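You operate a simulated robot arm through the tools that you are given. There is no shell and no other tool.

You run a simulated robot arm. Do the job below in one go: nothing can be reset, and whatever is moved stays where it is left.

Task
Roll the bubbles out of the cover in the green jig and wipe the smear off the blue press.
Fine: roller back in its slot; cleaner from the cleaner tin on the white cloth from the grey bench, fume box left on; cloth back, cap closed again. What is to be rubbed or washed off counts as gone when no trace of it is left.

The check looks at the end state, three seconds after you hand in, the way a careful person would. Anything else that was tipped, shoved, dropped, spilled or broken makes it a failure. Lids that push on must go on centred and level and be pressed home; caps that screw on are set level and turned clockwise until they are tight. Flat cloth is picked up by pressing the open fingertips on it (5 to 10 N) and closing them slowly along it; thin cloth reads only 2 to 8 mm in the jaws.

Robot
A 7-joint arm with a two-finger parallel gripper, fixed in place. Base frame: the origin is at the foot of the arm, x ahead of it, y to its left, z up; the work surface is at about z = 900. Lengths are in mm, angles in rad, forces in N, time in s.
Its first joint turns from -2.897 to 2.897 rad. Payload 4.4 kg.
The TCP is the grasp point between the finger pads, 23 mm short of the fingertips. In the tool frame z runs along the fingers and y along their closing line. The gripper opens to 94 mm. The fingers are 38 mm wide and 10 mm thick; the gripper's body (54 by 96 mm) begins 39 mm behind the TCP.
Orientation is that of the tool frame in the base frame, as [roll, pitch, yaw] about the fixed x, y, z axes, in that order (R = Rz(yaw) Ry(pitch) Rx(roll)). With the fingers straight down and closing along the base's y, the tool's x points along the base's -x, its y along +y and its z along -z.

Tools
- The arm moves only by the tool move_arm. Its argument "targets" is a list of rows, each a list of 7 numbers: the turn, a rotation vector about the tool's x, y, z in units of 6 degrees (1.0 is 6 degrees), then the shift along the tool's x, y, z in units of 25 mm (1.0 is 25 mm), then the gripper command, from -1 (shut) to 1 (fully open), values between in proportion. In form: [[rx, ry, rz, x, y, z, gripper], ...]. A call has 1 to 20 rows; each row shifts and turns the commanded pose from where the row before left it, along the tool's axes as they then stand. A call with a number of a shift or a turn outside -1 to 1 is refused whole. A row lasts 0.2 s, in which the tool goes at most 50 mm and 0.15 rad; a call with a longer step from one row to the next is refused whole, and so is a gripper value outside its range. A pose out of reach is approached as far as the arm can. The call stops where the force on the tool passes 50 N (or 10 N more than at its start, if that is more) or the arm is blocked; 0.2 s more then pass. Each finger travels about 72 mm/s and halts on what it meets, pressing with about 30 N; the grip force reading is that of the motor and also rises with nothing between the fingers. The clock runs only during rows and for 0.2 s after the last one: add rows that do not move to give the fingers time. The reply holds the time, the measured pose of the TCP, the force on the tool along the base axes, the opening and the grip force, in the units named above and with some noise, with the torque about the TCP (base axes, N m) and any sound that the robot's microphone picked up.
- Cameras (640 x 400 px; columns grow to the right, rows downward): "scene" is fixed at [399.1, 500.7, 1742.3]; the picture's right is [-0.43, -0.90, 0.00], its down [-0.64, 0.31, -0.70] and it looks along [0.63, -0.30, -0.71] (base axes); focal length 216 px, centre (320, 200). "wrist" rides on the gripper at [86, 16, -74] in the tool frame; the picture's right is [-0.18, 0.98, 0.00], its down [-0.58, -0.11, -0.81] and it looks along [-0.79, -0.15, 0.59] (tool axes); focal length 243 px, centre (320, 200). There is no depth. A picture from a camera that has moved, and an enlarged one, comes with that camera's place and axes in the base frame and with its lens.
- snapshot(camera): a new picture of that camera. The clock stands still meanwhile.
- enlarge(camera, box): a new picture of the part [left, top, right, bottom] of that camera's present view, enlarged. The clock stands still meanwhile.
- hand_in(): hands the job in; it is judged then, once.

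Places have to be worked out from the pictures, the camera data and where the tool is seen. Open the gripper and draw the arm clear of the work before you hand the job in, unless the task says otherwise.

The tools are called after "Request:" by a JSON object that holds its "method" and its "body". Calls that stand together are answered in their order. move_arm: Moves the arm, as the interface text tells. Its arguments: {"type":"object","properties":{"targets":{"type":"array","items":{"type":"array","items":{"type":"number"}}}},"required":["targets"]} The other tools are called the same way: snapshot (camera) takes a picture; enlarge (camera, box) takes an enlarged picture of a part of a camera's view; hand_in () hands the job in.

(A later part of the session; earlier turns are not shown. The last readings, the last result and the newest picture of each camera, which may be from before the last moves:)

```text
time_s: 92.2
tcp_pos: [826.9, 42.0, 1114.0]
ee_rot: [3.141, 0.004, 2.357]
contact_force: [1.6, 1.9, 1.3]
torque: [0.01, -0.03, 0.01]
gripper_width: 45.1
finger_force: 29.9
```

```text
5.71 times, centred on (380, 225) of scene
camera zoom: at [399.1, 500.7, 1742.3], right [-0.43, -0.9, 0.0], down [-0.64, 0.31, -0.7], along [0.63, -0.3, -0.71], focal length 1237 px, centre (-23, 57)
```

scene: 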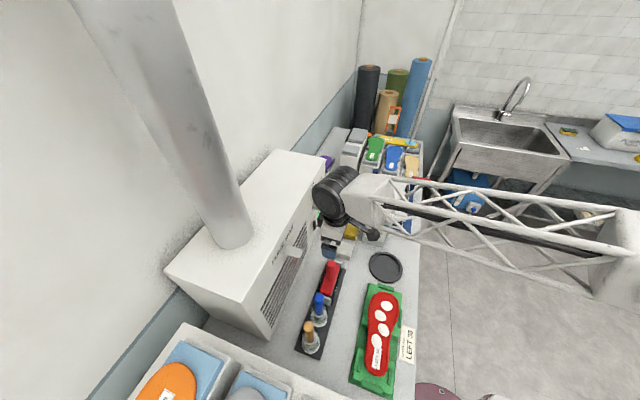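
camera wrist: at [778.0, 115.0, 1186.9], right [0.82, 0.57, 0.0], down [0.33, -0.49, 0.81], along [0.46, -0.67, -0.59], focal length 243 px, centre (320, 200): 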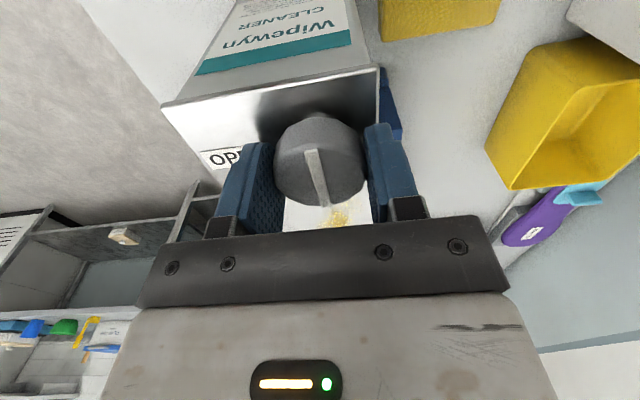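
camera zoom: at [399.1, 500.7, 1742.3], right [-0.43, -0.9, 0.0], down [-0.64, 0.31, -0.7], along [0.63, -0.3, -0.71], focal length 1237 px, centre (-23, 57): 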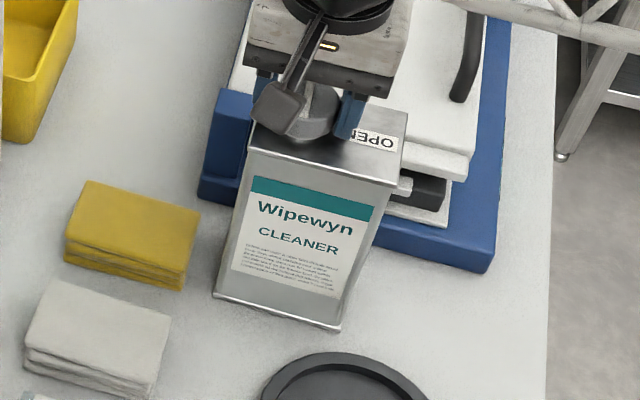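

The cap is gripped at 45 mm and the tin hasn't moved. I'll turn counter-clockwise a little first and watch the torque.

Request:
{"method": "move_arm", "body": {"targets": [[0, 0, -0.5, 0, 0, 0, -1], [0, 0, -0.5, 0, 0, 0, -1], [0, 0, -0.5, 0, 0, 0, -1], [0, 0, -0.5, 0, 0, 0, -1]]}}

Request:
{"method": "enlarge", "body": {"camera": "scene", "box": [340, 190, 420, 260]}}

Request:
{"method": "snapshot", "body": {"camera": "wrist"}}

```text
time_s: 93.2
tcp_pos: [826.3, 41.8, 1112.1]
ee_rot: [-3.14, 0.003, 2.567]
contact_force: [-0.9, 0.2, 0.4]
torque: [-0.2, 0.09, -0.05]
gripper_width: 44.9
finger_force: 29.8
```

```text
5.71 times, centred on (380, 225) of scene
camera zoom: at [399.1, 500.7, 1742.3], right [-0.43, -0.9, 0.0], down [-0.64, 0.31, -0.7], along [0.63, -0.3, -0.71], focal length 1237 px, centre (-23, 57)
```

zoom: 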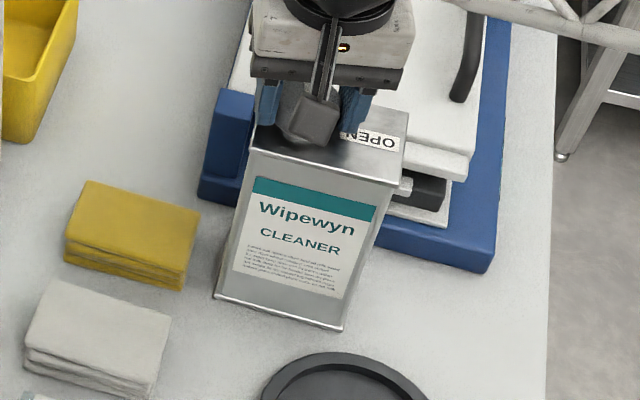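

```text
taken
camera wrist: at [763.2, 102.6, 1187.0], right [0.69, 0.72, 0.0], down [0.43, -0.41, 0.81], along [0.59, -0.56, -0.59], focal length 243 px, centre (320, 200)
```

wrist: 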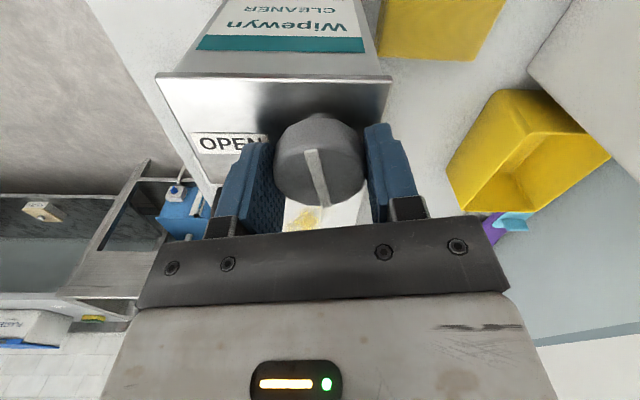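

The cap turns with the jaws and the tin stays put, so I'll keep turning.

Request:
{"method": "move_arm", "body": {"targets": [[0, 0, -0.7, 0, 0, 0, -1], [0, 0, -0.7, 0, 0, 0, -1], [0, 0, -0.7, 0, 0, 0, -1], [0, 0, -0.7, 0, 0, 0, -1], [0, 0, -0.7, 0, 0, 0, -1], [0, 0, -0.7, 0, 0, 0, -1]]}}

Request:
{"method": "move_arm", "body": {"targets": [[0, 0, -0.7, 0, 0, 0, -1], [0, 0, -0.7, 0, 0, 0, -1], [0, 0, -0.7, 0, 0, 0, -1], [0, 0, -0.7, 0, 0, 0, -1], [0, 0, -0.7, 0, 0, 0, -1], [0, 0, -0.7, 0, 0, 0, -1]]}}

Request:
{"method": "snapshot", "body": {"camera": "wrist"}}

Request:
{"method": "enlarge", "body": {"camera": "scene", "box": [340, 190, 420, 260]}}

```text
time_s: 94.7
tcp_pos: [826.1, 41.7, 1112.7]
ee_rot: [-3.14, 0.001, 3.008]
contact_force: [-0.1, 1.1, 0.5]
torque: [0.17, -0.06, 0.02]
gripper_width: 44.9
finger_force: 30.0
```

```text
time_s: 96.0
tcp_pos: [825.5, 42.5, 1112.8]
ee_rot: [-3.139, 0.0, -2.837]
contact_force: [-1.0, 0.8, 0.7]
torque: [0.14, -0.01, -0.04]
gripper_width: 45.0
finger_force: 29.6
```

```text
taken
camera wrist: at [739.6, 31.4, 1187.4], right [-0.12, 0.99, 0.0], down [0.59, 0.07, 0.81], along [0.8, 0.1, -0.59], focal length 243 px, centre (320, 200)
```

wrist: 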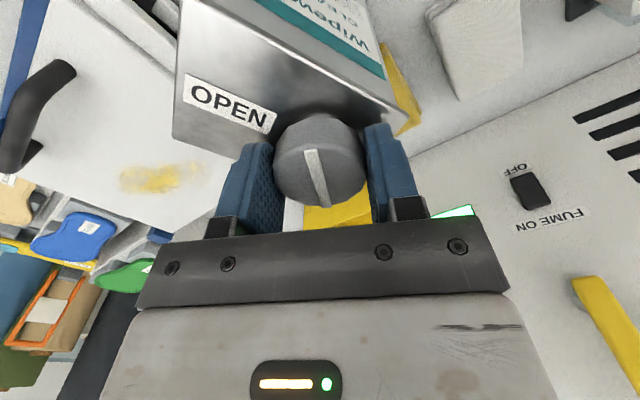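

```text
5.71 times, centred on (380, 225) of scene
camera zoom: at [399.1, 500.7, 1742.3], right [-0.43, -0.9, 0.0], down [-0.64, 0.31, -0.7], along [0.63, -0.3, -0.71], focal length 1237 px, centre (-23, 57)
```

zoom: 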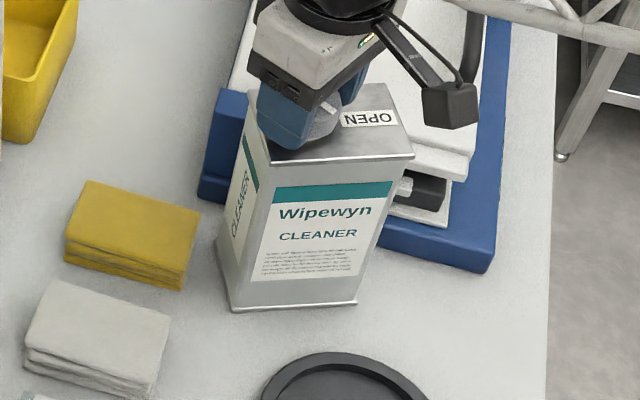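

The tin has started to turn with the cap, about 20° so far. I'll stop, release and look from above before doing anything else.

Request:
{"method": "move_arm", "body": {"targets": [[0, 0, 0, 0, 0, 0, -0.5], [0, 0, 0, 0, 0, 0, 0], [0, 0, 0, 0, 0, 0, 0.3], [0, 0, 0, 0, 0, 0, 0.5], [0, 0, 0, 0, 0, 0, 0.5]]}}

Request:
{"method": "move_arm", "body": {"targets": [[0, 0, 0, 0, 0, -0.6, 0.5], [0, 0, 0, 0, 0, -0.8, 0.5], [0, 0, 0, 0, 0, -0.8, 0.5], [0, 0, 0, 0, 0, -0.8, 0.5], [0, 0, 0, 0, 0, -0.8, 0.5], [0, 0, 0, 0, 0, 0, 0.5]]}}

Request:
{"method": "enlarge", "body": {"camera": "wrist", "box": [200, 0, 420, 200]}}

Request:
{"method": "enlarge", "body": {"camera": "scene", "box": [340, 190, 420, 260]}}

Request:
{"method": "snapshot", "body": {"camera": "wrist"}}

```text
time_s: 97.2
tcp_pos: [826.3, 41.0, 1115.2]
ee_rot: [-3.138, 0.002, -2.836]
contact_force: [0.0, -1.0, 0.2]
torque: [0.03, -0.03, -0.01]
gripper_width: 70.8
finger_force: 0.2
```

```text
time_s: 98.7
tcp_pos: [827.2, 41.7, 1207.7]
ee_rot: [-3.139, 0.001, -2.838]
contact_force: [0.5, -0.9, -0.4]
torque: [-0.01, 0.03, -0.01]
gripper_width: 70.4
finger_force: 0.1
```

```text
2.00 times, centred on (310, 100) of wrist
camera zoom: at [740.7, 31.7, 1282.5], right [-0.12, 0.99, 0.0], down [0.59, 0.07, 0.81], along [0.8, 0.09, -0.59], focal length 485 px, centre (340, 400)
```

zoom: 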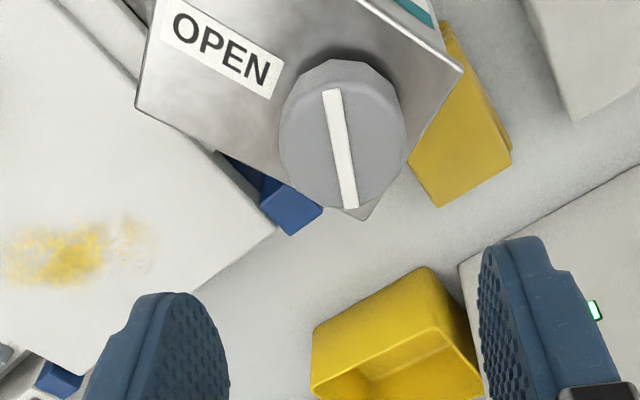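

```text
5.71 times, centred on (380, 225) of scene
camera zoom: at [399.1, 500.7, 1742.3], right [-0.43, -0.9, 0.0], down [-0.64, 0.31, -0.7], along [0.63, -0.3, -0.71], focal length 1237 px, centre (-23, 57)
```

zoom: 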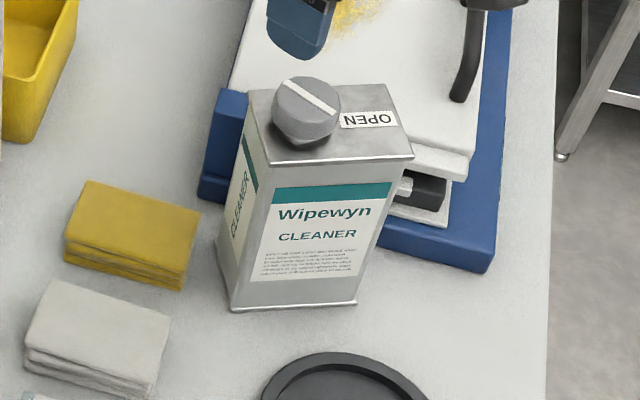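

```text
taken
camera wrist: at [740.7, 31.7, 1282.5], right [-0.12, 0.99, 0.0], down [0.59, 0.07, 0.81], along [0.8, 0.09, -0.59], focal length 243 px, centre (320, 200)
```

wrist: 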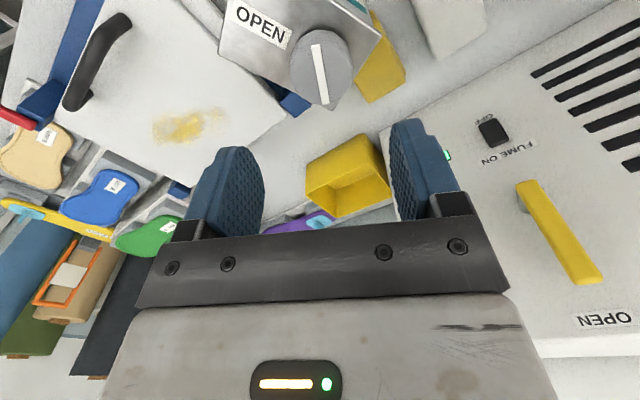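

The cap has turned about 40° relative to the tin, and the tin itself has swung about 23° with its corner close to the press base. I'll turn the tool square to the tin so I can grip its body and set it straight again.

Request:
{"method": "move_arm", "body": {"targets": [[0, 0, -0.937, 0, 0, 0, 1], [0, 0, -0.937, 0, 0, 0, 1], [0, 0, -0.937, 0, 0, 0, 1], [0, 0, -0.937, 0, 0, 0, 1], [0, 0, -0.937, 0, 0, 0, 1], [0, 0, -0.937, 0, 0, 0, 1], [0, 0, -0.937, 0, 0, 0, 1], [0, 0, -0.937, 0, 0, 0, 1], [0, 0, -0.937, 0, 0, 0, 1], [0, 0, 0, 0.85, -0.02, 0, 1], [0, 0, 0, 0.85, -0.02, 0, 1], [0, 0, 0, 0, 0, 0, 1]]}}

Request:
{"method": "snapshot", "body": {"camera": "wrist"}}

Request:
{"method": "enlarge", "body": {"camera": "scene", "box": [340, 170, 420, 250]}}

```text
time_s: 101.2
tcp_pos: [811.3, 1.9, 1208.5]
ee_rot: [-3.137, -0.003, -1.954]
contact_force: [0.8, -0.5, 0.7]
torque: [-0.02, -0.02, 0.02]
gripper_width: 93.7
finger_force: 0.1
```

```text
taken
camera wrist: at [764.1, -71.6, 1282.8], right [-0.84, 0.54, 0.0], down [0.32, 0.5, 0.81], along [0.44, 0.68, -0.59], focal length 243 px, centre (320, 200)
```

wrist: 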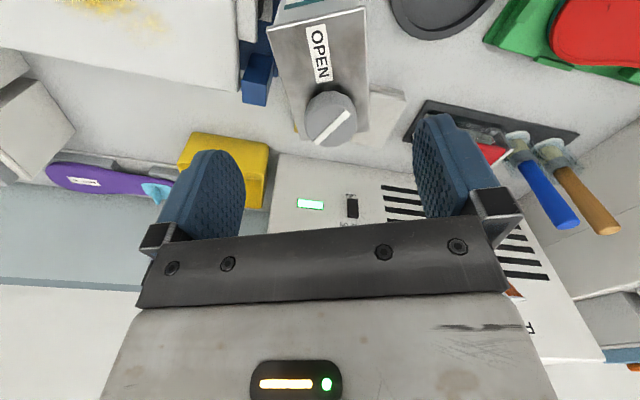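

```text
5.00 times, centred on (380, 210) of scene
camera zoom: at [399.1, 500.7, 1742.3], right [-0.43, -0.9, 0.0], down [-0.64, 0.31, -0.7], along [0.63, -0.3, -0.71], focal length 1082 px, centre (20, 150)
```

zoom: 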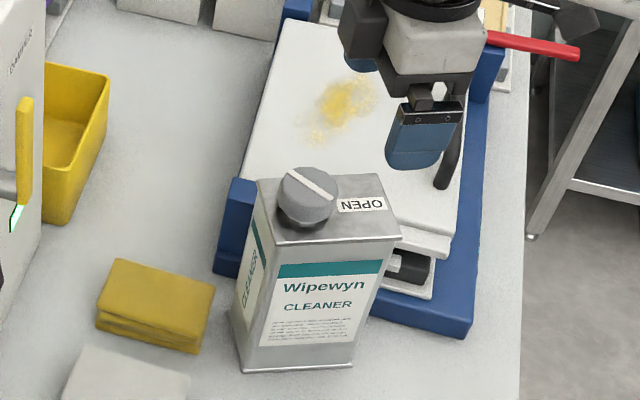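

The jaws line up with the tin's narrow sides. I'm lowering until the fingertips are just at the tin's top, then I'll check.

Request:
{"method": "move_arm", "body": {"targets": [[0, 0, 0, 0, 0, 0.8, 1], [0, 0, 0, 0, 0, 0.8, 1], [0, 0, 0, 0, 0, 0.8, 1], [0, 0, 0, 0, 0, 0.7, 1], [0, 0, 0, 0, 0, 0.5, 1], [0, 0, 0, 0, 0, 0, 1]]}}

Request:
{"method": "snapshot", "body": {"camera": "wrist"}}

Request:
{"method": "enlarge", "body": {"camera": "scene", "box": [340, 170, 420, 250]}}

```text
time_s: 102.7
tcp_pos: [812.0, 3.1, 1117.5]
ee_rot: [-3.137, -0.003, -1.954]
contact_force: [-0.6, -0.3, -0.7]
torque: [0.0, 0.01, 0.0]
gripper_width: 94.2
finger_force: 0.1
```

```text
taken
camera wrist: at [764.9, -71.9, 1191.3], right [-0.84, 0.54, 0.0], down [0.32, 0.5, 0.81], along [0.44, 0.68, -0.59], focal length 243 px, centre (320, 200)
```

wrist: 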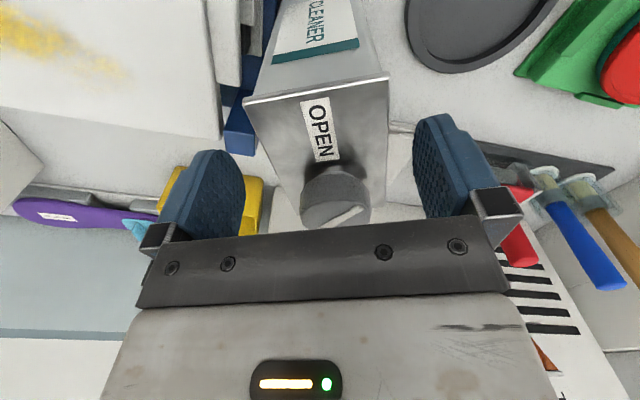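

```text
5.00 times, centred on (380, 210) of scene
camera zoom: at [399.1, 500.7, 1742.3], right [-0.43, -0.9, 0.0], down [-0.64, 0.31, -0.7], along [0.63, -0.3, -0.71], focal length 1082 px, centre (20, 150)
```

zoom: 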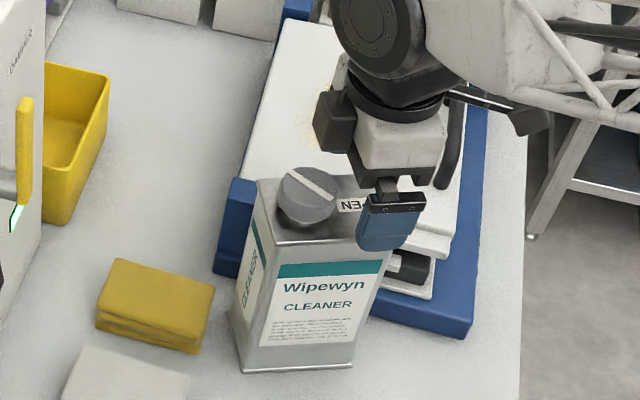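

The tin sits centrally between the fingers. I'll go down 40 mm and close gently on the body.

Request:
{"method": "move_arm", "body": {"targets": [[0, 0, 0, 0, 0, 0.4, 1], [0, 0, 0, 0, 0, 0.4, 1], [0, 0, 0, 0, 0, 0.4, 1], [0, 0, 0, 0, 0, 0.4, 1], [0, 0, 0, 0, 0, 0, 1]]}}

Request:
{"method": "move_arm", "body": {"targets": [[0, 0, 0, 0, 0, 0, 0.8], [0, 0, 0, 0, 0, 0, 0.6], [0, 0, 0, 0, 0, 0, 0.5], [0, 0, 0, 0, 0, 0, 0.4], [0, 0, 0, 0, 0, 0, 0.3], [0, 0, 0, 0, 0, 0, 0], [0, 0, 0, 0, 0, 0, -1], [0, 0, 0, 0, 0, 0, -1]]}}

Request:
{"method": "snapshot", "body": {"camera": "wrist"}}

```text
time_s: 103.8
tcp_pos: [811.9, 0.3, 1077.9]
ee_rot: [-3.139, -0.002, -1.955]
contact_force: [0.7, -0.5, 0.2]
torque: [0.0, 0.01, 0.04]
gripper_width: 94.1
finger_force: 0.1
```

```text
time_s: 105.7
tcp_pos: [811.8, 2.6, 1079.7]
ee_rot: [-3.138, -0.001, -1.956]
contact_force: [-8.2, 5.4, 5.2]
torque: [0.43, 0.87, -0.05]
gripper_width: 68.0
finger_force: 29.7
```

```text
taken
camera wrist: at [765.1, -72.0, 1153.0], right [-0.84, 0.54, 0.0], down [0.32, 0.5, 0.81], along [0.44, 0.68, -0.59], focal length 243 px, centre (320, 200)
```

wrist: 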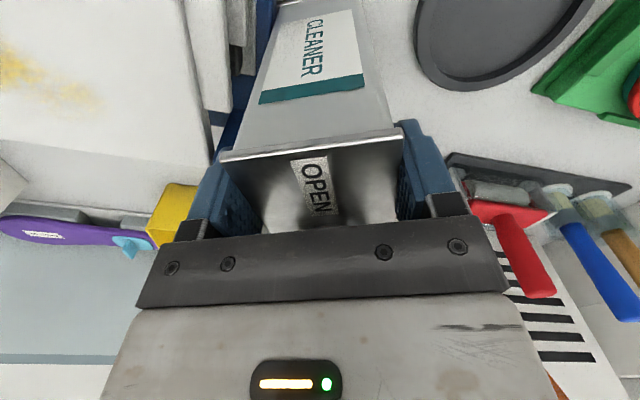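

The body is gripped at 68 mm. I'll lift a few millimetres to feel the weight and see that it hangs straight.

Request:
{"method": "move_arm", "body": {"targets": [[0, 0, 0, 0, 0, -0.1, -1], [0, 0, 0, 0, 0, -0.15, -1], [0, 0, 0, 0, 0, -0.25, -1], [0, 0, 0, 0, 0, -0.25, -1], [0, 0, 0, 0, 0, 0, -1], [0, 0, 0, 0, 0, 0, -1]]}}

Request:
{"method": "enlarge", "body": {"camera": "scene", "box": [340, 170, 420, 250]}}

Request:
{"method": "snapshot", "body": {"camera": "wrist"}}

```text
time_s: 107.0
tcp_pos: [812.4, 2.9, 1097.8]
ee_rot: [-3.138, -0.003, -1.954]
contact_force: [-1.9, 2.8, -8.8]
torque: [0.36, 0.35, -0.01]
gripper_width: 67.9
finger_force: 30.1
```

```text
5.00 times, centred on (380, 210) of scene
camera zoom: at [399.1, 500.7, 1742.3], right [-0.43, -0.9, 0.0], down [-0.64, 0.31, -0.7], along [0.63, -0.3, -0.71], focal length 1082 px, centre (20, 150)
```

zoom: 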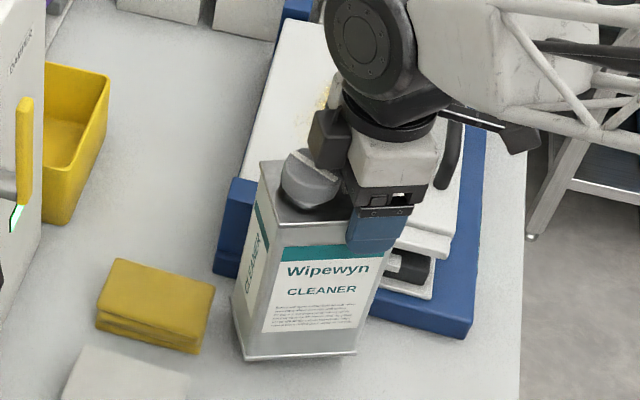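

```text
taken
camera wrist: at [765.0, -71.9, 1172.1], right [-0.84, 0.54, 0.0], down [0.32, 0.5, 0.81], along [0.44, 0.68, -0.59], focal length 243 px, centre (320, 200)
```

wrist: 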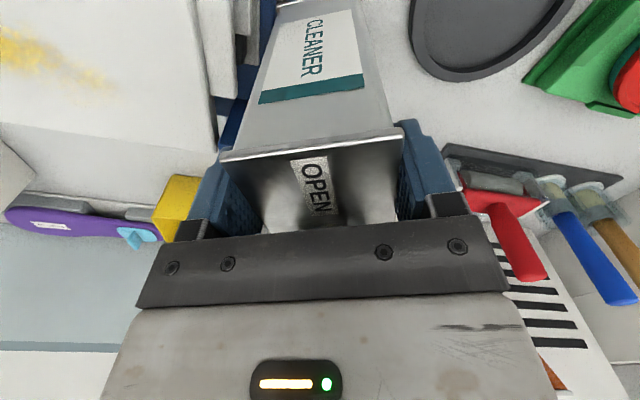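

The tin weighs about 0.9 kg and hangs steady. I'll rotate it back by 23°, shift it to its original spot and set it down.

Request:
{"method": "move_arm", "body": {"targets": [[0, 0, 0.768, 0, 0, 0, -1], [0, 0, 0.768, 0, 0, 0, -1], [0, 0, 0.768, 0, 0, 0, -1], [0, 0, 0.768, 0, 0, 0, -1], [0, 0, 0.768, 0, 0, 0, -1], [0, 0, 0, 0.05, 0.36, 0, -1], [0, 0, 0, 0.05, 0.36, 0, -1], [0, 0, 0, 0, 0, 0, -1], [0, 0, 0, 0, 0, 0, -1]]}}

Request:
{"method": "move_arm", "body": {"targets": [[0, 0, 0, 0, 0, 0.2, -1], [0, 0, 0, 0, 0, 0.2, -1], [0, 0, 0, 0, 0, 0.2, -1], [0, 0, 0, 0, 0, 0, -1]]}}

Request:
{"method": "enlarge", "body": {"camera": "scene", "box": [340, 170, 420, 250]}}

```text
time_s: 109.0
tcp_pos: [796.1, 13.1, 1097.1]
ee_rot: [-3.136, 0.001, -2.356]
contact_force: [-0.4, -0.4, -8.9]
torque: [-0.14, 0.13, -0.02]
gripper_width: 68.1
finger_force: 30.1
```

```text
time_s: 110.0
tcp_pos: [796.6, 11.8, 1082.5]
ee_rot: [-3.14, -0.001, -2.357]
contact_force: [0.6, 0.1, -8.7]
torque: [-0.11, 0.16, -0.01]
gripper_width: 68.2
finger_force: 30.0
```

```text
5.00 times, centred on (380, 210) of scene
camera zoom: at [399.1, 500.7, 1742.3], right [-0.43, -0.9, 0.0], down [-0.64, 0.31, -0.7], along [0.63, -0.3, -0.71], focal length 1082 px, centre (20, 150)
```

zoom: 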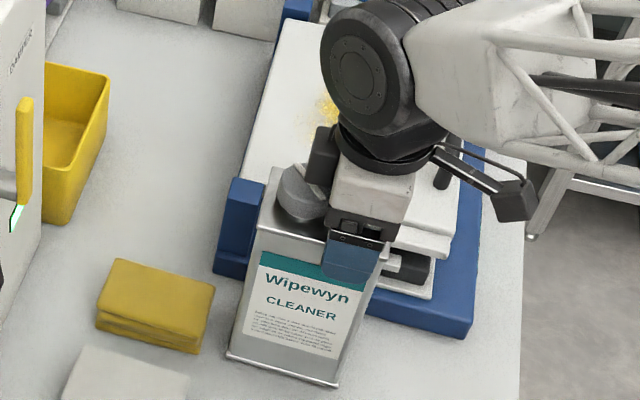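

The tin's base corners match their original pixel positions. I'm lowering the last few millimetres.

Request:
{"method": "move_arm", "body": {"targets": [[0, 0, 0, 0, 0, 0.06, -1], [0, 0, 0, 0, 0, 0.06, -1], [0, 0, 0, 0, 0, 0, -1]]}}

Request:
{"method": "move_arm", "body": {"targets": [[0, 0, 0, 0, 0, 0.04, -1], [0, 0, 0, 0, 0, 0, -1]]}}

```text
time_s: 110.8
tcp_pos: [796.2, 12.2, 1080.4]
ee_rot: [-3.138, 0.0, -2.357]
contact_force: [0.7, -0.9, -7.6]
torque: [-0.13, 0.14, -0.01]
gripper_width: 68.0
finger_force: 30.0
```

```text
time_s: 111.5
tcp_pos: [796.8, 12.0, 1079.3]
ee_rot: [-3.139, 0.0, -2.357]
contact_force: [-1.5, 1.7, -0.9]
torque: [0.21, 0.76, -0.05]
gripper_width: 67.9
finger_force: 29.9
```

The tin is down. I'll release it, rise and move over the cap, then turn the tool back for the next counter-clockwise stroke.

Request:
{"method": "move_arm", "body": {"targets": [[0, 0, 0, 0, 0, 0, 0.2], [0, 0, 0, 0, 0, 0, 0.6], [0, 0, 0, 0, 0, 0, 1], [0, 0, 0, 0, 0, 0, 1], [0, 0, 0, 0, 0, -0.6, 1], [0, 0, 0, 0, 0, -0.9, 1], [0, 0, 0, 0, 0, -0.9, 1], [0, 0, 0, 0, 0, -0.9, 1], [0, 0, 0, 0, 0, -0.9, 1], [0, 0, 0, 0, 0, -0.6, 1]]}}

Request:
{"method": "move_arm", "body": {"targets": [[0, 0, 0, -0.84, 0, 0, 0.6], [0, 0, 0, -0.84, 0, 0, 0.6], [0, 0, 1, 0, 0, 0, 0.6], [0, 0, 1, 0, 0, 0, 0.6], [0, 0, 1, 0, 0, 0, 0.6], [0, 0, 1, 0, 0, 0, 0.6], [0, 0, 1, 0, 0, 0, 0.6], [0, 0, 1, 0, 0, 0, 0.6], [0, 0, 1, 0, 0, 0, 0.6], [0, 0, 1, 0, 0, 0, 0.6], [0, 0, 1, 0, 0, 0, 0.6], [0, 0, 0, 0, 0, 0, 0.6]]}}

Request:
{"method": "snapshot", "body": {"camera": "wrist"}}

Request:
{"method": "enlarge", "body": {"camera": "wrist", "box": [220, 20, 420, 200]}}

Request:
{"method": "enlarge", "body": {"camera": "scene", "box": [340, 190, 420, 260]}}

```text
time_s: 113.7
tcp_pos: [795.4, 13.1, 1199.5]
ee_rot: [-3.139, 0.002, -2.357]
contact_force: [0.1, 0.6, 0.2]
torque: [0.0, 0.01, 0.02]
gripper_width: 94.1
finger_force: 0.1
```

```text
time_s: 116.2
tcp_pos: [827.0, 42.8, 1198.4]
ee_rot: [-3.14, 0.002, 2.982]
contact_force: [-0.7, 0.0, -0.2]
torque: [-0.04, 0.01, 0.0]
gripper_width: 75.1
finger_force: 0.1
```

```text
taken
camera wrist: at [744.5, 72.4, 1271.7], right [0.34, 0.94, 0.0], down [0.56, -0.2, 0.81], along [0.76, -0.27, -0.59], focal length 243 px, centre (320, 200)
```

wrist: 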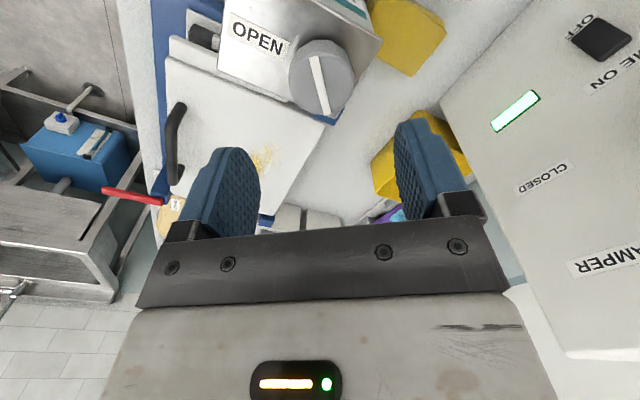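

```text
2.22 times, centred on (320, 110) of wrist
camera zoom: at [744.5, 72.4, 1271.7], right [0.34, 0.94, 0.0], down [0.56, -0.2, 0.81], along [0.76, -0.27, -0.59], focal length 539 px, centre (320, 400)
```

zoom: 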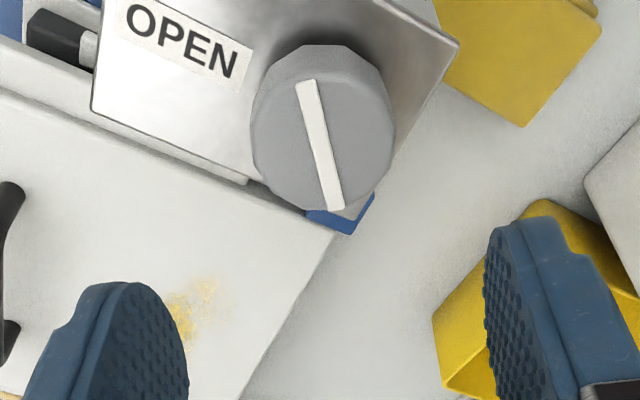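

```text
5.71 times, centred on (380, 225) of scene
camera zoom: at [399.1, 500.7, 1742.3], right [-0.43, -0.9, 0.0], down [-0.64, 0.31, -0.7], along [0.63, -0.3, -0.71], focal length 1237 px, centre (-23, 57)
```

zoom: 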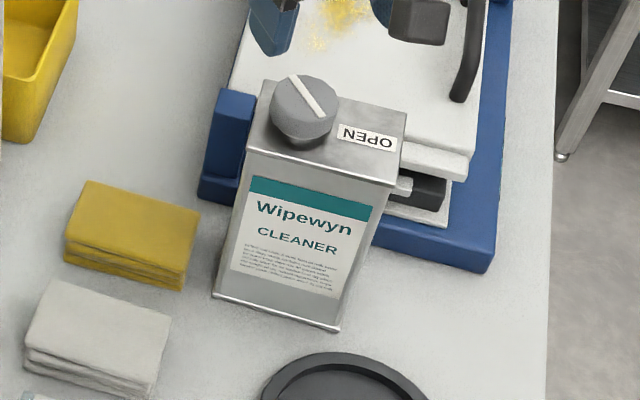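

The tin is back in its place and the cap is on the tool axis. I'll grip the cap again, press down lightly to add floor friction, and turn further.

Request:
{"method": "move_arm", "body": {"targets": [[0, 0, 0, 0, 0, 0.7, 0.5], [0, 0, 0, 0, 0, 0.7, 0.5], [0, 0, 0, 0, 0, 0.7, 0.5], [0, 0, 0, 0, 0, 0.7, 0.5], [0, 0, 0, 0, 0, 0.6, 0.5], [0, 0, 0, 0, 0, 0, 0.5], [0, 0, 0, 0, 0, 0, 0.3], [0, 0, 0, 0, 0, 0, 0.15], [0, 0, 0, 0, 0, 0, 0], [0, 0, 0, 0, 0, 0, -0.1], [0, 0, 0, 0, 0, 0, -0.3], [0, 0, 0, 0, 0, 0, -1], [0, 0, 0, 0, 0, 0, -1]]}}

Request:
{"method": "move_arm", "body": {"targets": [[0, 0, 0, 0, 0, 0.05, -1], [0, 0, 0, 0, 0, 0, -1]]}}

```text
time_s: 119.0
tcp_pos: [826.0, 43.3, 1114.1]
ee_rot: [-3.139, 0.003, 2.985]
contact_force: [0.8, 2.9, 0.8]
torque: [0.12, -0.08, 0.02]
gripper_width: 44.9
finger_force: 30.0
```

```text
time_s: 119.7
tcp_pos: [827.2, 42.2, 1113.0]
ee_rot: [-3.139, 0.003, 2.985]
contact_force: [2.0, 0.9, 14.2]
torque: [0.06, 0.07, 0.0]
gripper_width: 44.8
finger_force: 29.6
```

Pressing with 14 N, I'm turning about 13° and reading the torque.

Request:
{"method": "move_arm", "body": {"targets": [[0, 0, -0.5, 0, 0, 0, -1], [0, 0, -0.5, 0, 0, 0, -1], [0, 0, -0.5, 0, 0, 0, -1], [0, 0, -0.5, 0, 0, 0, -1]]}}

Request:
{"method": "enlarge", "body": {"camera": "scene", "box": [340, 190, 420, 260]}}

Request:
{"method": "snapshot", "body": {"camera": "wrist"}}

```text
time_s: 120.7
tcp_pos: [827.7, 43.4, 1112.9]
ee_rot: [-3.138, 0.004, -3.089]
contact_force: [-4.3, -3.6, 23.9]
torque: [-0.12, 0.04, -0.02]
gripper_width: 45.0
finger_force: 29.9
```

```text
5.71 times, centred on (380, 225) of scene
camera zoom: at [399.1, 500.7, 1742.3], right [-0.43, -0.9, 0.0], down [-0.64, 0.31, -0.7], along [0.63, -0.3, -0.71], focal length 1237 px, centre (-23, 57)
```

zoom: 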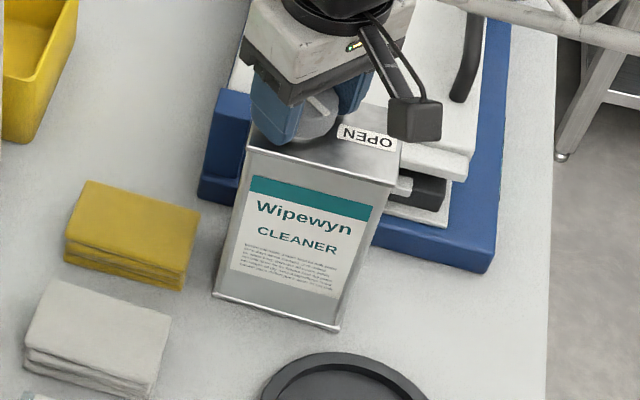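

```text
taken
camera wrist: at [740.2, 54.6, 1186.4], right [0.13, 0.99, 0.0], down [0.58, -0.08, 0.81], along [0.8, -0.11, -0.59], focal length 243 px, centre (320, 200)
```

wrist: 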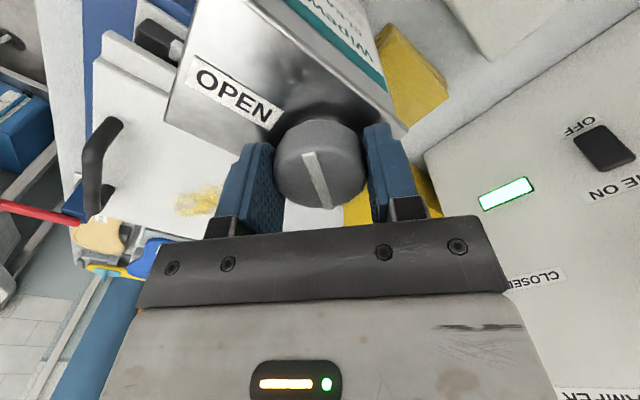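

With downward pressure the tin stays put and the cap turns, so I'll continue in small strokes.

Request:
{"method": "move_arm", "body": {"targets": [[0, 0, -0.5, 0, 0, 0, -1], [0, 0, -0.5, 0, 0, 0, -1], [0, 0, -0.5, 0, 0, 0, -1], [0, 0, -0.5, 0, 0, 0, -1], [0, 0, -0.5, 0, 0, 0, -1]]}}

Request:
{"method": "enlarge", "body": {"camera": "scene", "box": [340, 190, 420, 260]}}

```text
time_s: 121.8
tcp_pos: [828.0, 42.5, 1112.1]
ee_rot: [-3.139, 0.0, -2.827]
contact_force: [-0.9, -3.8, 21.5]
torque: [-0.03, -0.22, -0.02]
gripper_width: 44.9
finger_force: 29.7
```

```text
5.71 times, centred on (380, 225) of scene
camera zoom: at [399.1, 500.7, 1742.3], right [-0.43, -0.9, 0.0], down [-0.64, 0.31, -0.7], along [0.63, -0.3, -0.71], focal length 1237 px, centre (-23, 57)
```

zoom: 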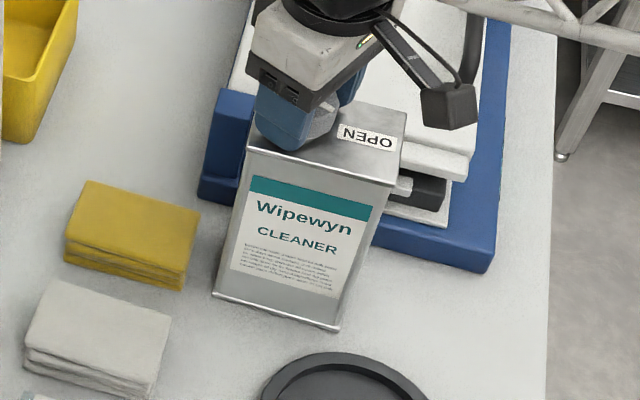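

Request:
{"method": "move_arm", "body": {"targets": [[0, 0, -0.5, 0, 0, 0, -1], [0, 0, -0.5, 0, 0, 0, -1], [0, 0, -0.5, 0, 0, 0, -1], [0, 0, -0.5, 0, 0, 0, -1], [0, 0, -0.5, 0, 0, 0, -1], [0, 0, -0.5, 0, 0, 0, -1], [0, 0, -0.5, 0, 0, 0, -1]]}}

Request:
{"method": "enlarge", "body": {"camera": "scene", "box": [340, 190, 420, 260]}}

Request:
{"method": "snapshot", "body": {"camera": "wrist"}}

```text
time_s: 123.5
tcp_pos: [827.6, 42.8, 1110.0]
ee_rot: [-3.14, -0.001, -2.461]
contact_force: [0.4, -2.8, 9.7]
torque: [0.32, -0.3, 0.0]
gripper_width: 44.9
finger_force: 30.1
```

```text
5.71 times, centred on (380, 225) of scene
camera zoom: at [399.1, 500.7, 1742.3], right [-0.43, -0.9, 0.0], down [-0.64, 0.31, -0.7], along [0.63, -0.3, -0.71], focal length 1237 px, centre (-23, 57)
```

zoom: 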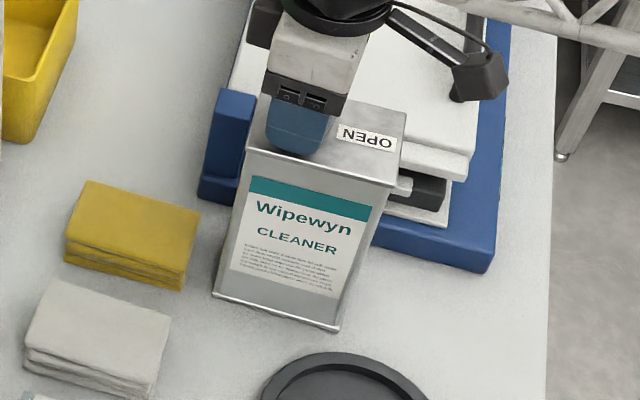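

```text
taken
camera wrist: at [750.1, 1.3, 1186.1], right [-0.48, 0.88, 0.0], down [0.52, 0.28, 0.81], along [0.71, 0.38, -0.59], focal length 243 px, centre (320, 200)
```

wrist: 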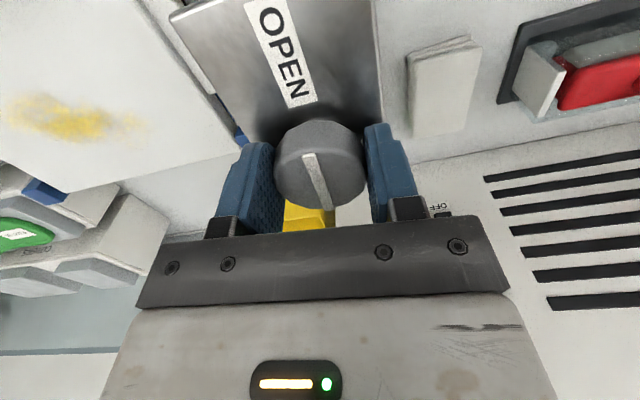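

The cap is now about 88° from where it started, with the bar pointing along the tin toward OPEN. I'll release and look from above.

Request:
{"method": "move_arm", "body": {"targets": [[0, 0, 0, 0, 0, -0.05, -1], [0, 0, 0, 0, 0, 0, -0.3], [0, 0, 0, 0, 0, 0, 0.2], [0, 0, 0, 0, 0, 0, 0.5], [0, 0, 0, 0, 0, 0, 0.5], [0, 0, 0, 0, 0, -0.6, 0.5], [0, 0, 0, 0, 0, -0.8, 0.5], [0, 0, 0, 0, 0, -0.8, 0.5], [0, 0, 0, 0, 0, -0.8, 0.5], [0, 0, 0, 0, 0, -0.6, 0.5], [0, 0, 0, 0, 0, 0, 0.5]]}}

Request:
{"method": "enlarge", "body": {"camera": "wrist", "box": [220, 0, 420, 180]}}

Request:
{"method": "enlarge", "body": {"camera": "scene", "box": [355, 190, 405, 230]}}

```text
time_s: 125.8
tcp_pos: [825.1, 43.4, 1203.7]
ee_rot: [-3.138, -0.002, -2.462]
contact_force: [-0.5, -0.5, 0.6]
torque: [0.0, -0.02, 0.03]
gripper_width: 70.7
finger_force: 0.0
```

```text
2.22 times, centred on (320, 90) of wrist
camera zoom: at [749.5, 0.9, 1277.4], right [-0.47, 0.88, 0.0], down [0.52, 0.28, 0.81], along [0.71, 0.38, -0.59], focal length 539 px, centre (320, 444)
```

zoom: 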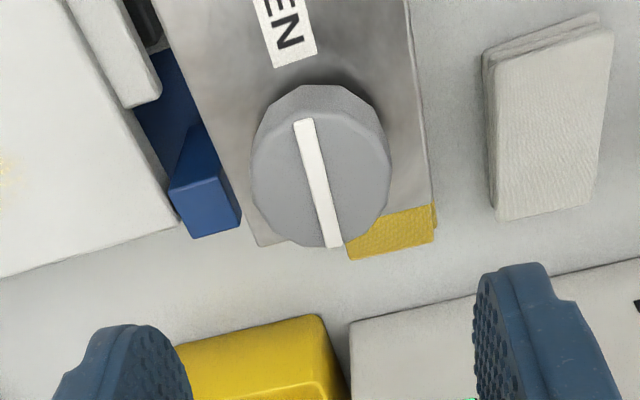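

```text
10.00 times, centred on (380, 210) of scene
camera zoom: at [399.1, 500.7, 1742.3], right [-0.43, -0.9, 0.0], down [-0.64, 0.31, -0.7], along [0.63, -0.3, -0.71], focal length 2165 px, centre (-280, 100)
```

zoom: 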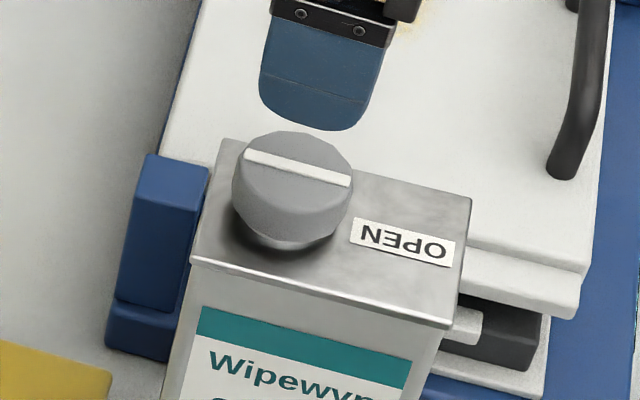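

The bar now points at OPEN. I'll test whether the cap comes off or stays on as a valve: grip it lightly, lift a few millimetres and read the weight.

Request:
{"method": "move_arm", "body": {"targets": [[0, 0, 0, 0, 0, 0.7, 0.5], [0, 0, 0, 0, 0, 0.7, 0.5], [0, 0, 0, 0, 0, 0.7, 0.5], [0, 0, 0, 0, 0, 0.7, 0.5], [0, 0, 0, 0, 0, 0.8, 0.5], [0, 0, 0, 0, 0, 0, 0.5], [0, 0, 0, 0, 0, 0, 0.3], [0, 0, 0, 0, 0, 0, 0.15], [0, 0, 0, 0, 0, 0, 0], [0, 0, 0, 0, 0, 0, -0.1], [0, 0, 0, 0, 0, 0, -0.3], [0, 0, 0, 0, 0, 0, -1], [0, 0, 0, 0, 0, 0, -1]]}}

Request:
{"method": "move_arm", "body": {"targets": [[0, 0, 0, 0, 0, -0.06, -1], [0, 0, 0, 0, 0, -0.06, -1], [0, 0, 0, 0, 0, -0.06, -1], [0, 0, 0, 0, 0, 0, -1]]}}

Request:
{"method": "enlarge", "body": {"camera": "scene", "box": [340, 190, 420, 260]}}

```text
time_s: 128.7
tcp_pos: [826.2, 42.6, 1113.8]
ee_rot: [-3.139, -0.001, -2.461]
contact_force: [1.7, -0.2, -0.2]
torque: [-0.03, -0.04, -0.04]
gripper_width: 44.9
finger_force: 29.7
```

```text
time_s: 129.7
tcp_pos: [826.4, 42.1, 1117.4]
ee_rot: [-3.138, -0.001, -2.462]
contact_force: [-0.2, 0.4, -7.6]
torque: [0.14, -0.14, 0.01]
gripper_width: 44.8
finger_force: 30.6
```

```text
5.71 times, centred on (380, 225) of scene
camera zoom: at [399.1, 500.7, 1742.3], right [-0.43, -0.9, 0.0], down [-0.64, 0.31, -0.7], along [0.63, -0.3, -0.71], focal length 1237 px, centre (-23, 57)
```

zoom: 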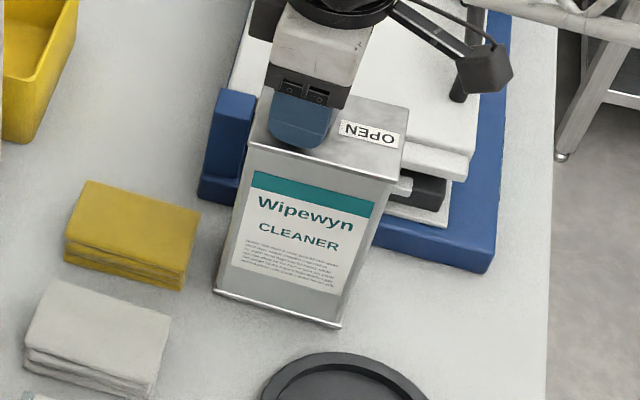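

The reading is -7.6 N, so the tin itself is lifting with the cap: it's a captive valve cap, now open. I'll set the tin back down and release. To wet the cloth I'll tip the tin over it.

Request:
{"method": "move_arm", "body": {"targets": [[0, 0, 0, 0, 0, 0.06, -1], [0, 0, 0, 0, 0, 0.06, -1], [0, 0, 0, 0, 0, 0.06, -1], [0, 0, 0, 0, 0, 0, -1]]}}

Request:
{"method": "move_arm", "body": {"targets": [[0, 0, 0, 0, 0, 0, -0.3], [0, 0, 0, 0, 0, 0, 0.2], [0, 0, 0, 0, 0, 0, 0.5], [0, 0, 0, 0, 0, 0, 0.5], [0, 0, 0, 0, 0, -0.6, 0.5], [0, 0, 0, 0, 0, -0.8, 0.5], [0, 0, 0, 0, 0, -0.8, 0.5], [0, 0, 0, 0, 0, -0.8, 0.5], [0, 0, 0, 0, 0, -0.6, 0.5], [0, 0, 0, 0, 0, 0, 0.5]]}}

Request:
{"method": "enlarge", "body": {"camera": "scene", "box": [340, 190, 420, 260]}}

```text
time_s: 130.7
tcp_pos: [827.3, 42.5, 1113.1]
ee_rot: [-3.138, -0.002, -2.462]
contact_force: [-0.9, -1.0, -5.1]
torque: [-0.12, 0.16, 0.0]
gripper_width: 45.0
finger_force: 29.7
```

```text
time_s: 132.8
tcp_pos: [825.9, 42.9, 1204.4]
ee_rot: [-3.137, 0.0, -2.461]
contact_force: [0.4, -0.2, -0.4]
torque: [0.0, -0.02, -0.01]
gripper_width: 70.4
finger_force: 0.1
```

```text
5.71 times, centred on (380, 225) of scene
camera zoom: at [399.1, 500.7, 1742.3], right [-0.43, -0.9, 0.0], down [-0.64, 0.31, -0.7], along [0.63, -0.3, -0.71], focal length 1237 px, centre (-23, 57)
```

zoom: 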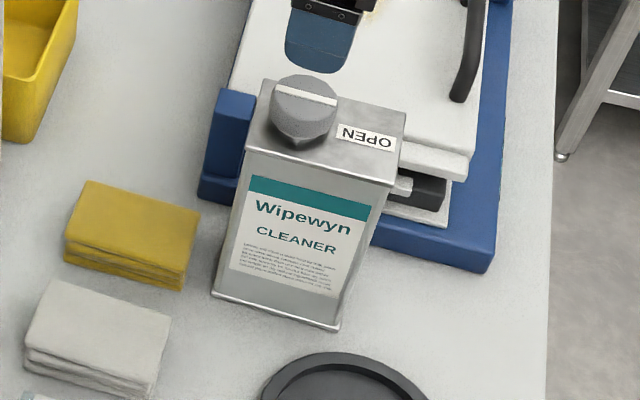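

Request:
{"method": "enlarge", "body": {"camera": "scene", "box": [360, 195, 400, 225]}}

Request:
{"method": "enlarge", "body": {"camera": "wrist", "box": [250, 0, 390, 120]}}

```text
13.33 times, centred on (380, 210) of scene
camera zoom: at [399.1, 500.7, 1742.3], right [-0.43, -0.9, 0.0], down [-0.64, 0.31, -0.7], along [0.63, -0.3, -0.71], focal length 2886 px, centre (-480, 67)
```

zoom: 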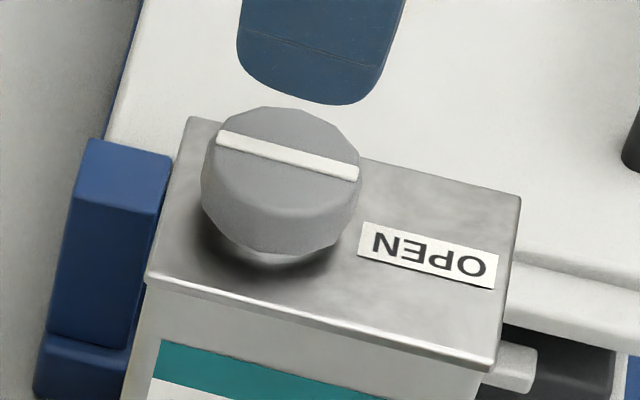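

```text
3.33 times, centred on (320, 60) of wrist
camera zoom: at [749.8, 1.4, 1278.5], right [-0.47, 0.88, 0.0], down [0.52, 0.28, 0.81], along [0.71, 0.38, -0.59], focal length 809 px, centre (320, 667)
```

zoom: 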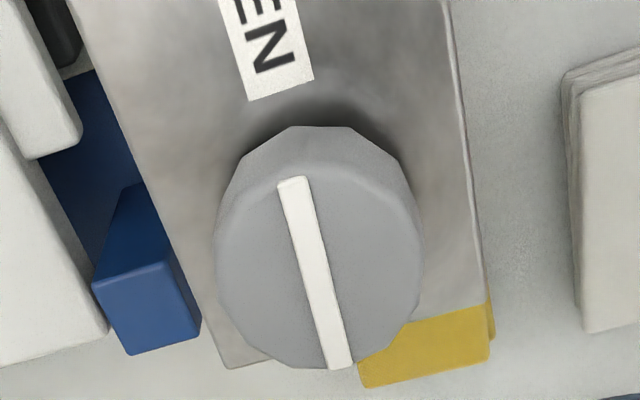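

The cap is raised on its neck at OPEN. I'll back off in front of the tin, then pitch the tool to horizontal so I can grip the tin's sides near mid-height and tip it toward its cap side.

Request:
{"method": "move_arm", "body": {"targets": [[0, 0, 1, 0.5, 0, 0, 1], [0, 0, 0, 0.9, 0, 0, 1], [0, 0, 0, 0.9, 0, 0, 1], [0, 0, 0, 0.9, 0, 0, 1], [0, 0, 0, 0.9, 0, 0, 1], [0, 0, 0, 0.9, 0, 0, 1], [0, 0, 0, 0.9, 0, 0, 1], [0, 0, 0, 0.9, 0, 0, 1], [0, 0, 0, 0.9, 0, 0, 1]]}}

Request:
{"method": "move_arm", "body": {"targets": [[0, -1, 0, 0, 0, 0, 1], [0, -1, 0, 0, 0, 0, 1], [0, -1, 0, 0, 0, 0, 1], [0, -1, 0, 0, 0, 0, 1], [0, -1, 0, 0, 0, 0, 1], [0, -1, 0, 0, 0, 0, 1], [0, -1, 0, 0, 0, 0, 1], [0, -1, 0, 0, 0, 0, 1], [0, 0, 0, 0, 0, 0, 1]]}}

Request:
{"method": "snapshot", "body": {"camera": "wrist"}}

Request:
{"method": "snapshot", "body": {"camera": "scene"}}

```text
time_s: 134.8
tcp_pos: [666.0, -63.4, 1203.7]
ee_rot: [-3.137, 0.0, -2.564]
contact_force: [-0.3, 0.3, -0.6]
torque: [-0.01, 0.0, 0.0]
gripper_width: 94.0
finger_force: 0.1
```

```text
time_s: 136.8
tcp_pos: [666.3, -62.3, 1203.2]
ee_rot: [-3.137, 0.84, -2.563]
contact_force: [-0.2, -0.2, -0.1]
torque: [-0.01, -0.02, 0.03]
gripper_width: 93.9
finger_force: 0.0
```

```text
taken
camera wrist: at [562.7, -110.9, 1188.3], right [-0.43, 0.89, 0.13], down [-0.12, -0.2, 0.97], along [0.89, 0.4, 0.2], focal length 243 px, centre (320, 200)
```

wrist: 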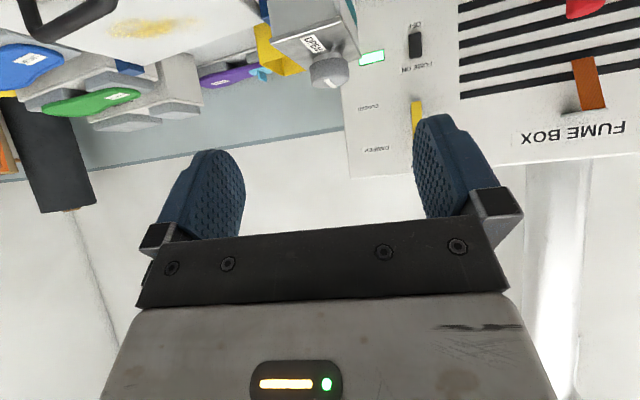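

```text
taken
```

scene: 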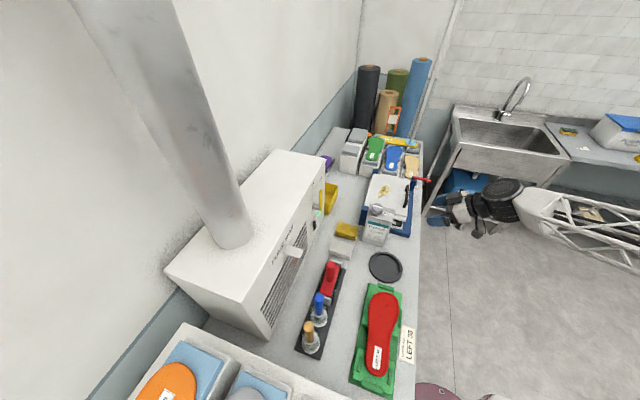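

I turned yaw the wrong way by 6°. I'll correct the heading to -2.356, shift sideways to line up with the tin, and pitch to about 75°.

Request:
{"method": "move_arm", "body": {"targets": [[-0.74, 0, -0.66, 0, 0, 0, 1], [-0.74, 0, -0.66, 0, 0, 0, 1], [0, 0, 0, 0, -0.795, 0, 1], [0, 0, 0, 0, -0.795, 0, 1], [0, -0.896, 0, 0, 0, 0, 1], [0, -0.896, 0, 0, 0, 0, 1], [0, -0.896, 0, 0, 0, 0, 1], [0, -0.896, 0, 0, 0, 0, 1], [0, -0.896, 0, 0, 0, 0, 1], [0, 0, 0, 0, 0, 0, 1]]}}

Request:
{"method": "snapshot", "body": {"camera": "wrist"}}

Request:
{"method": "snapshot", "body": {"camera": "scene"}}

```text
time_s: 139.1
tcp_pos: [694.1, -90.6, 1202.4]
ee_rot: [-3.133, 1.308, -2.349]
contact_force: [0.2, -0.3, 0.2]
torque: [0.02, 0.0, -0.01]
gripper_width: 93.9
finger_force: 0.0
```

```text
taken
camera wrist: at [616.6, -146.0, 1138.5], right [-0.66, 0.73, 0.18], down [-0.37, -0.52, 0.77], along [0.65, 0.44, 0.61], focal length 243 px, centre (320, 200)
```

wrist: 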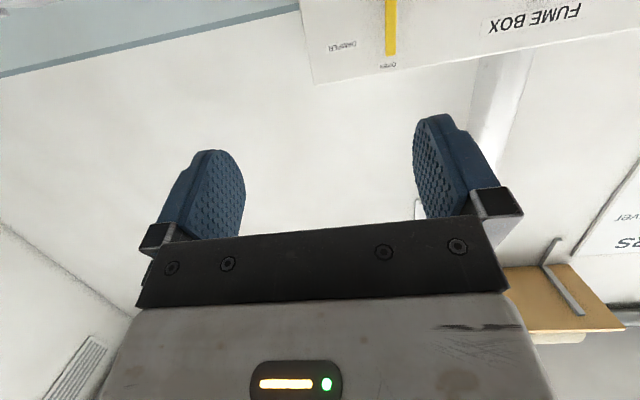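

```text
taken
```

scene: 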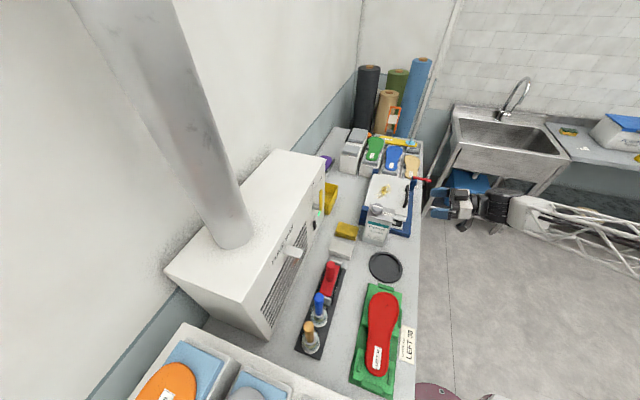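

The orientation is good and I'm lined up at u≈555. I'm lowering to z≈1010 in front of the bench.

Request:
{"method": "move_arm", "body": {"targets": [[0, 0, 0, 0.9275, 0, 0.25, 1], [0, 0, 0, 0.9275, 0, 0.25, 1], [0, 0, 0, 0.9275, 0, 0.25, 1], [0, 0, 0, 0.9275, 0, 0.25, 1], [0, 0, 0, 0.9275, 0, 0.25, 1], [0, 0, 0, 0.9275, 0, 0.25, 1], [0, 0, 0, 0.9275, 0, 0.25, 1], [0, 0, 0, 0.9275, 0, 0.25, 1], [0, 0, 0, 0, 0, 0, 1]]}}

Request:
{"method": "enlarge", "body": {"camera": "scene", "box": [340, 180, 480, 280]}}

Request:
{"method": "snapshot", "body": {"camera": "wrist"}}

```text
time_s: 141.1
tcp_pos: [695.0, -92.0, 1010.4]
ee_rot: [-3.133, 1.306, -2.348]
contact_force: [0.9, 0.5, -0.4]
torque: [-0.03, 0.03, -0.03]
gripper_width: 94.0
finger_force: 0.0
```

```text
4.00 times, centred on (410, 230) of scene
camera zoom: at [399.1, 500.7, 1742.3], right [-0.43, -0.9, 0.0], down [-0.64, 0.31, -0.7], along [0.63, -0.3, -0.71], focal length 866 px, centre (-40, 80)
```

zoom: 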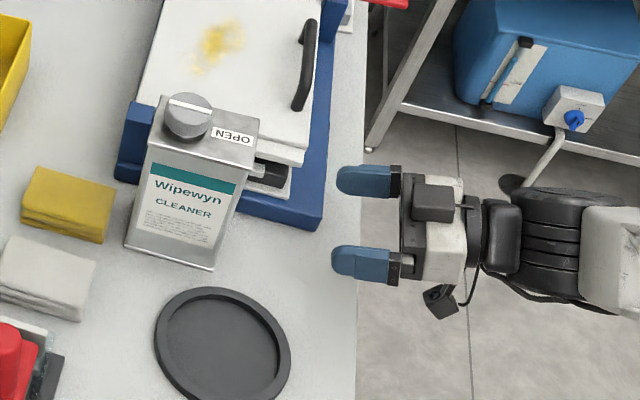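

```text
taken
camera wrist: at [617.0, -147.4, 945.6], right [-0.66, 0.73, 0.18], down [-0.37, -0.52, 0.77], along [0.65, 0.44, 0.61], focal length 243 px, centre (320, 200)
```

wrist: 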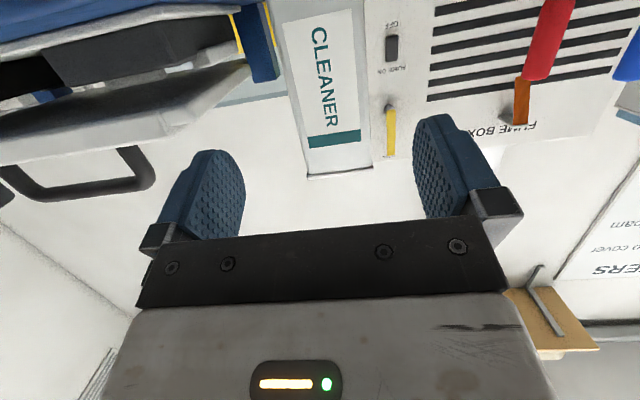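

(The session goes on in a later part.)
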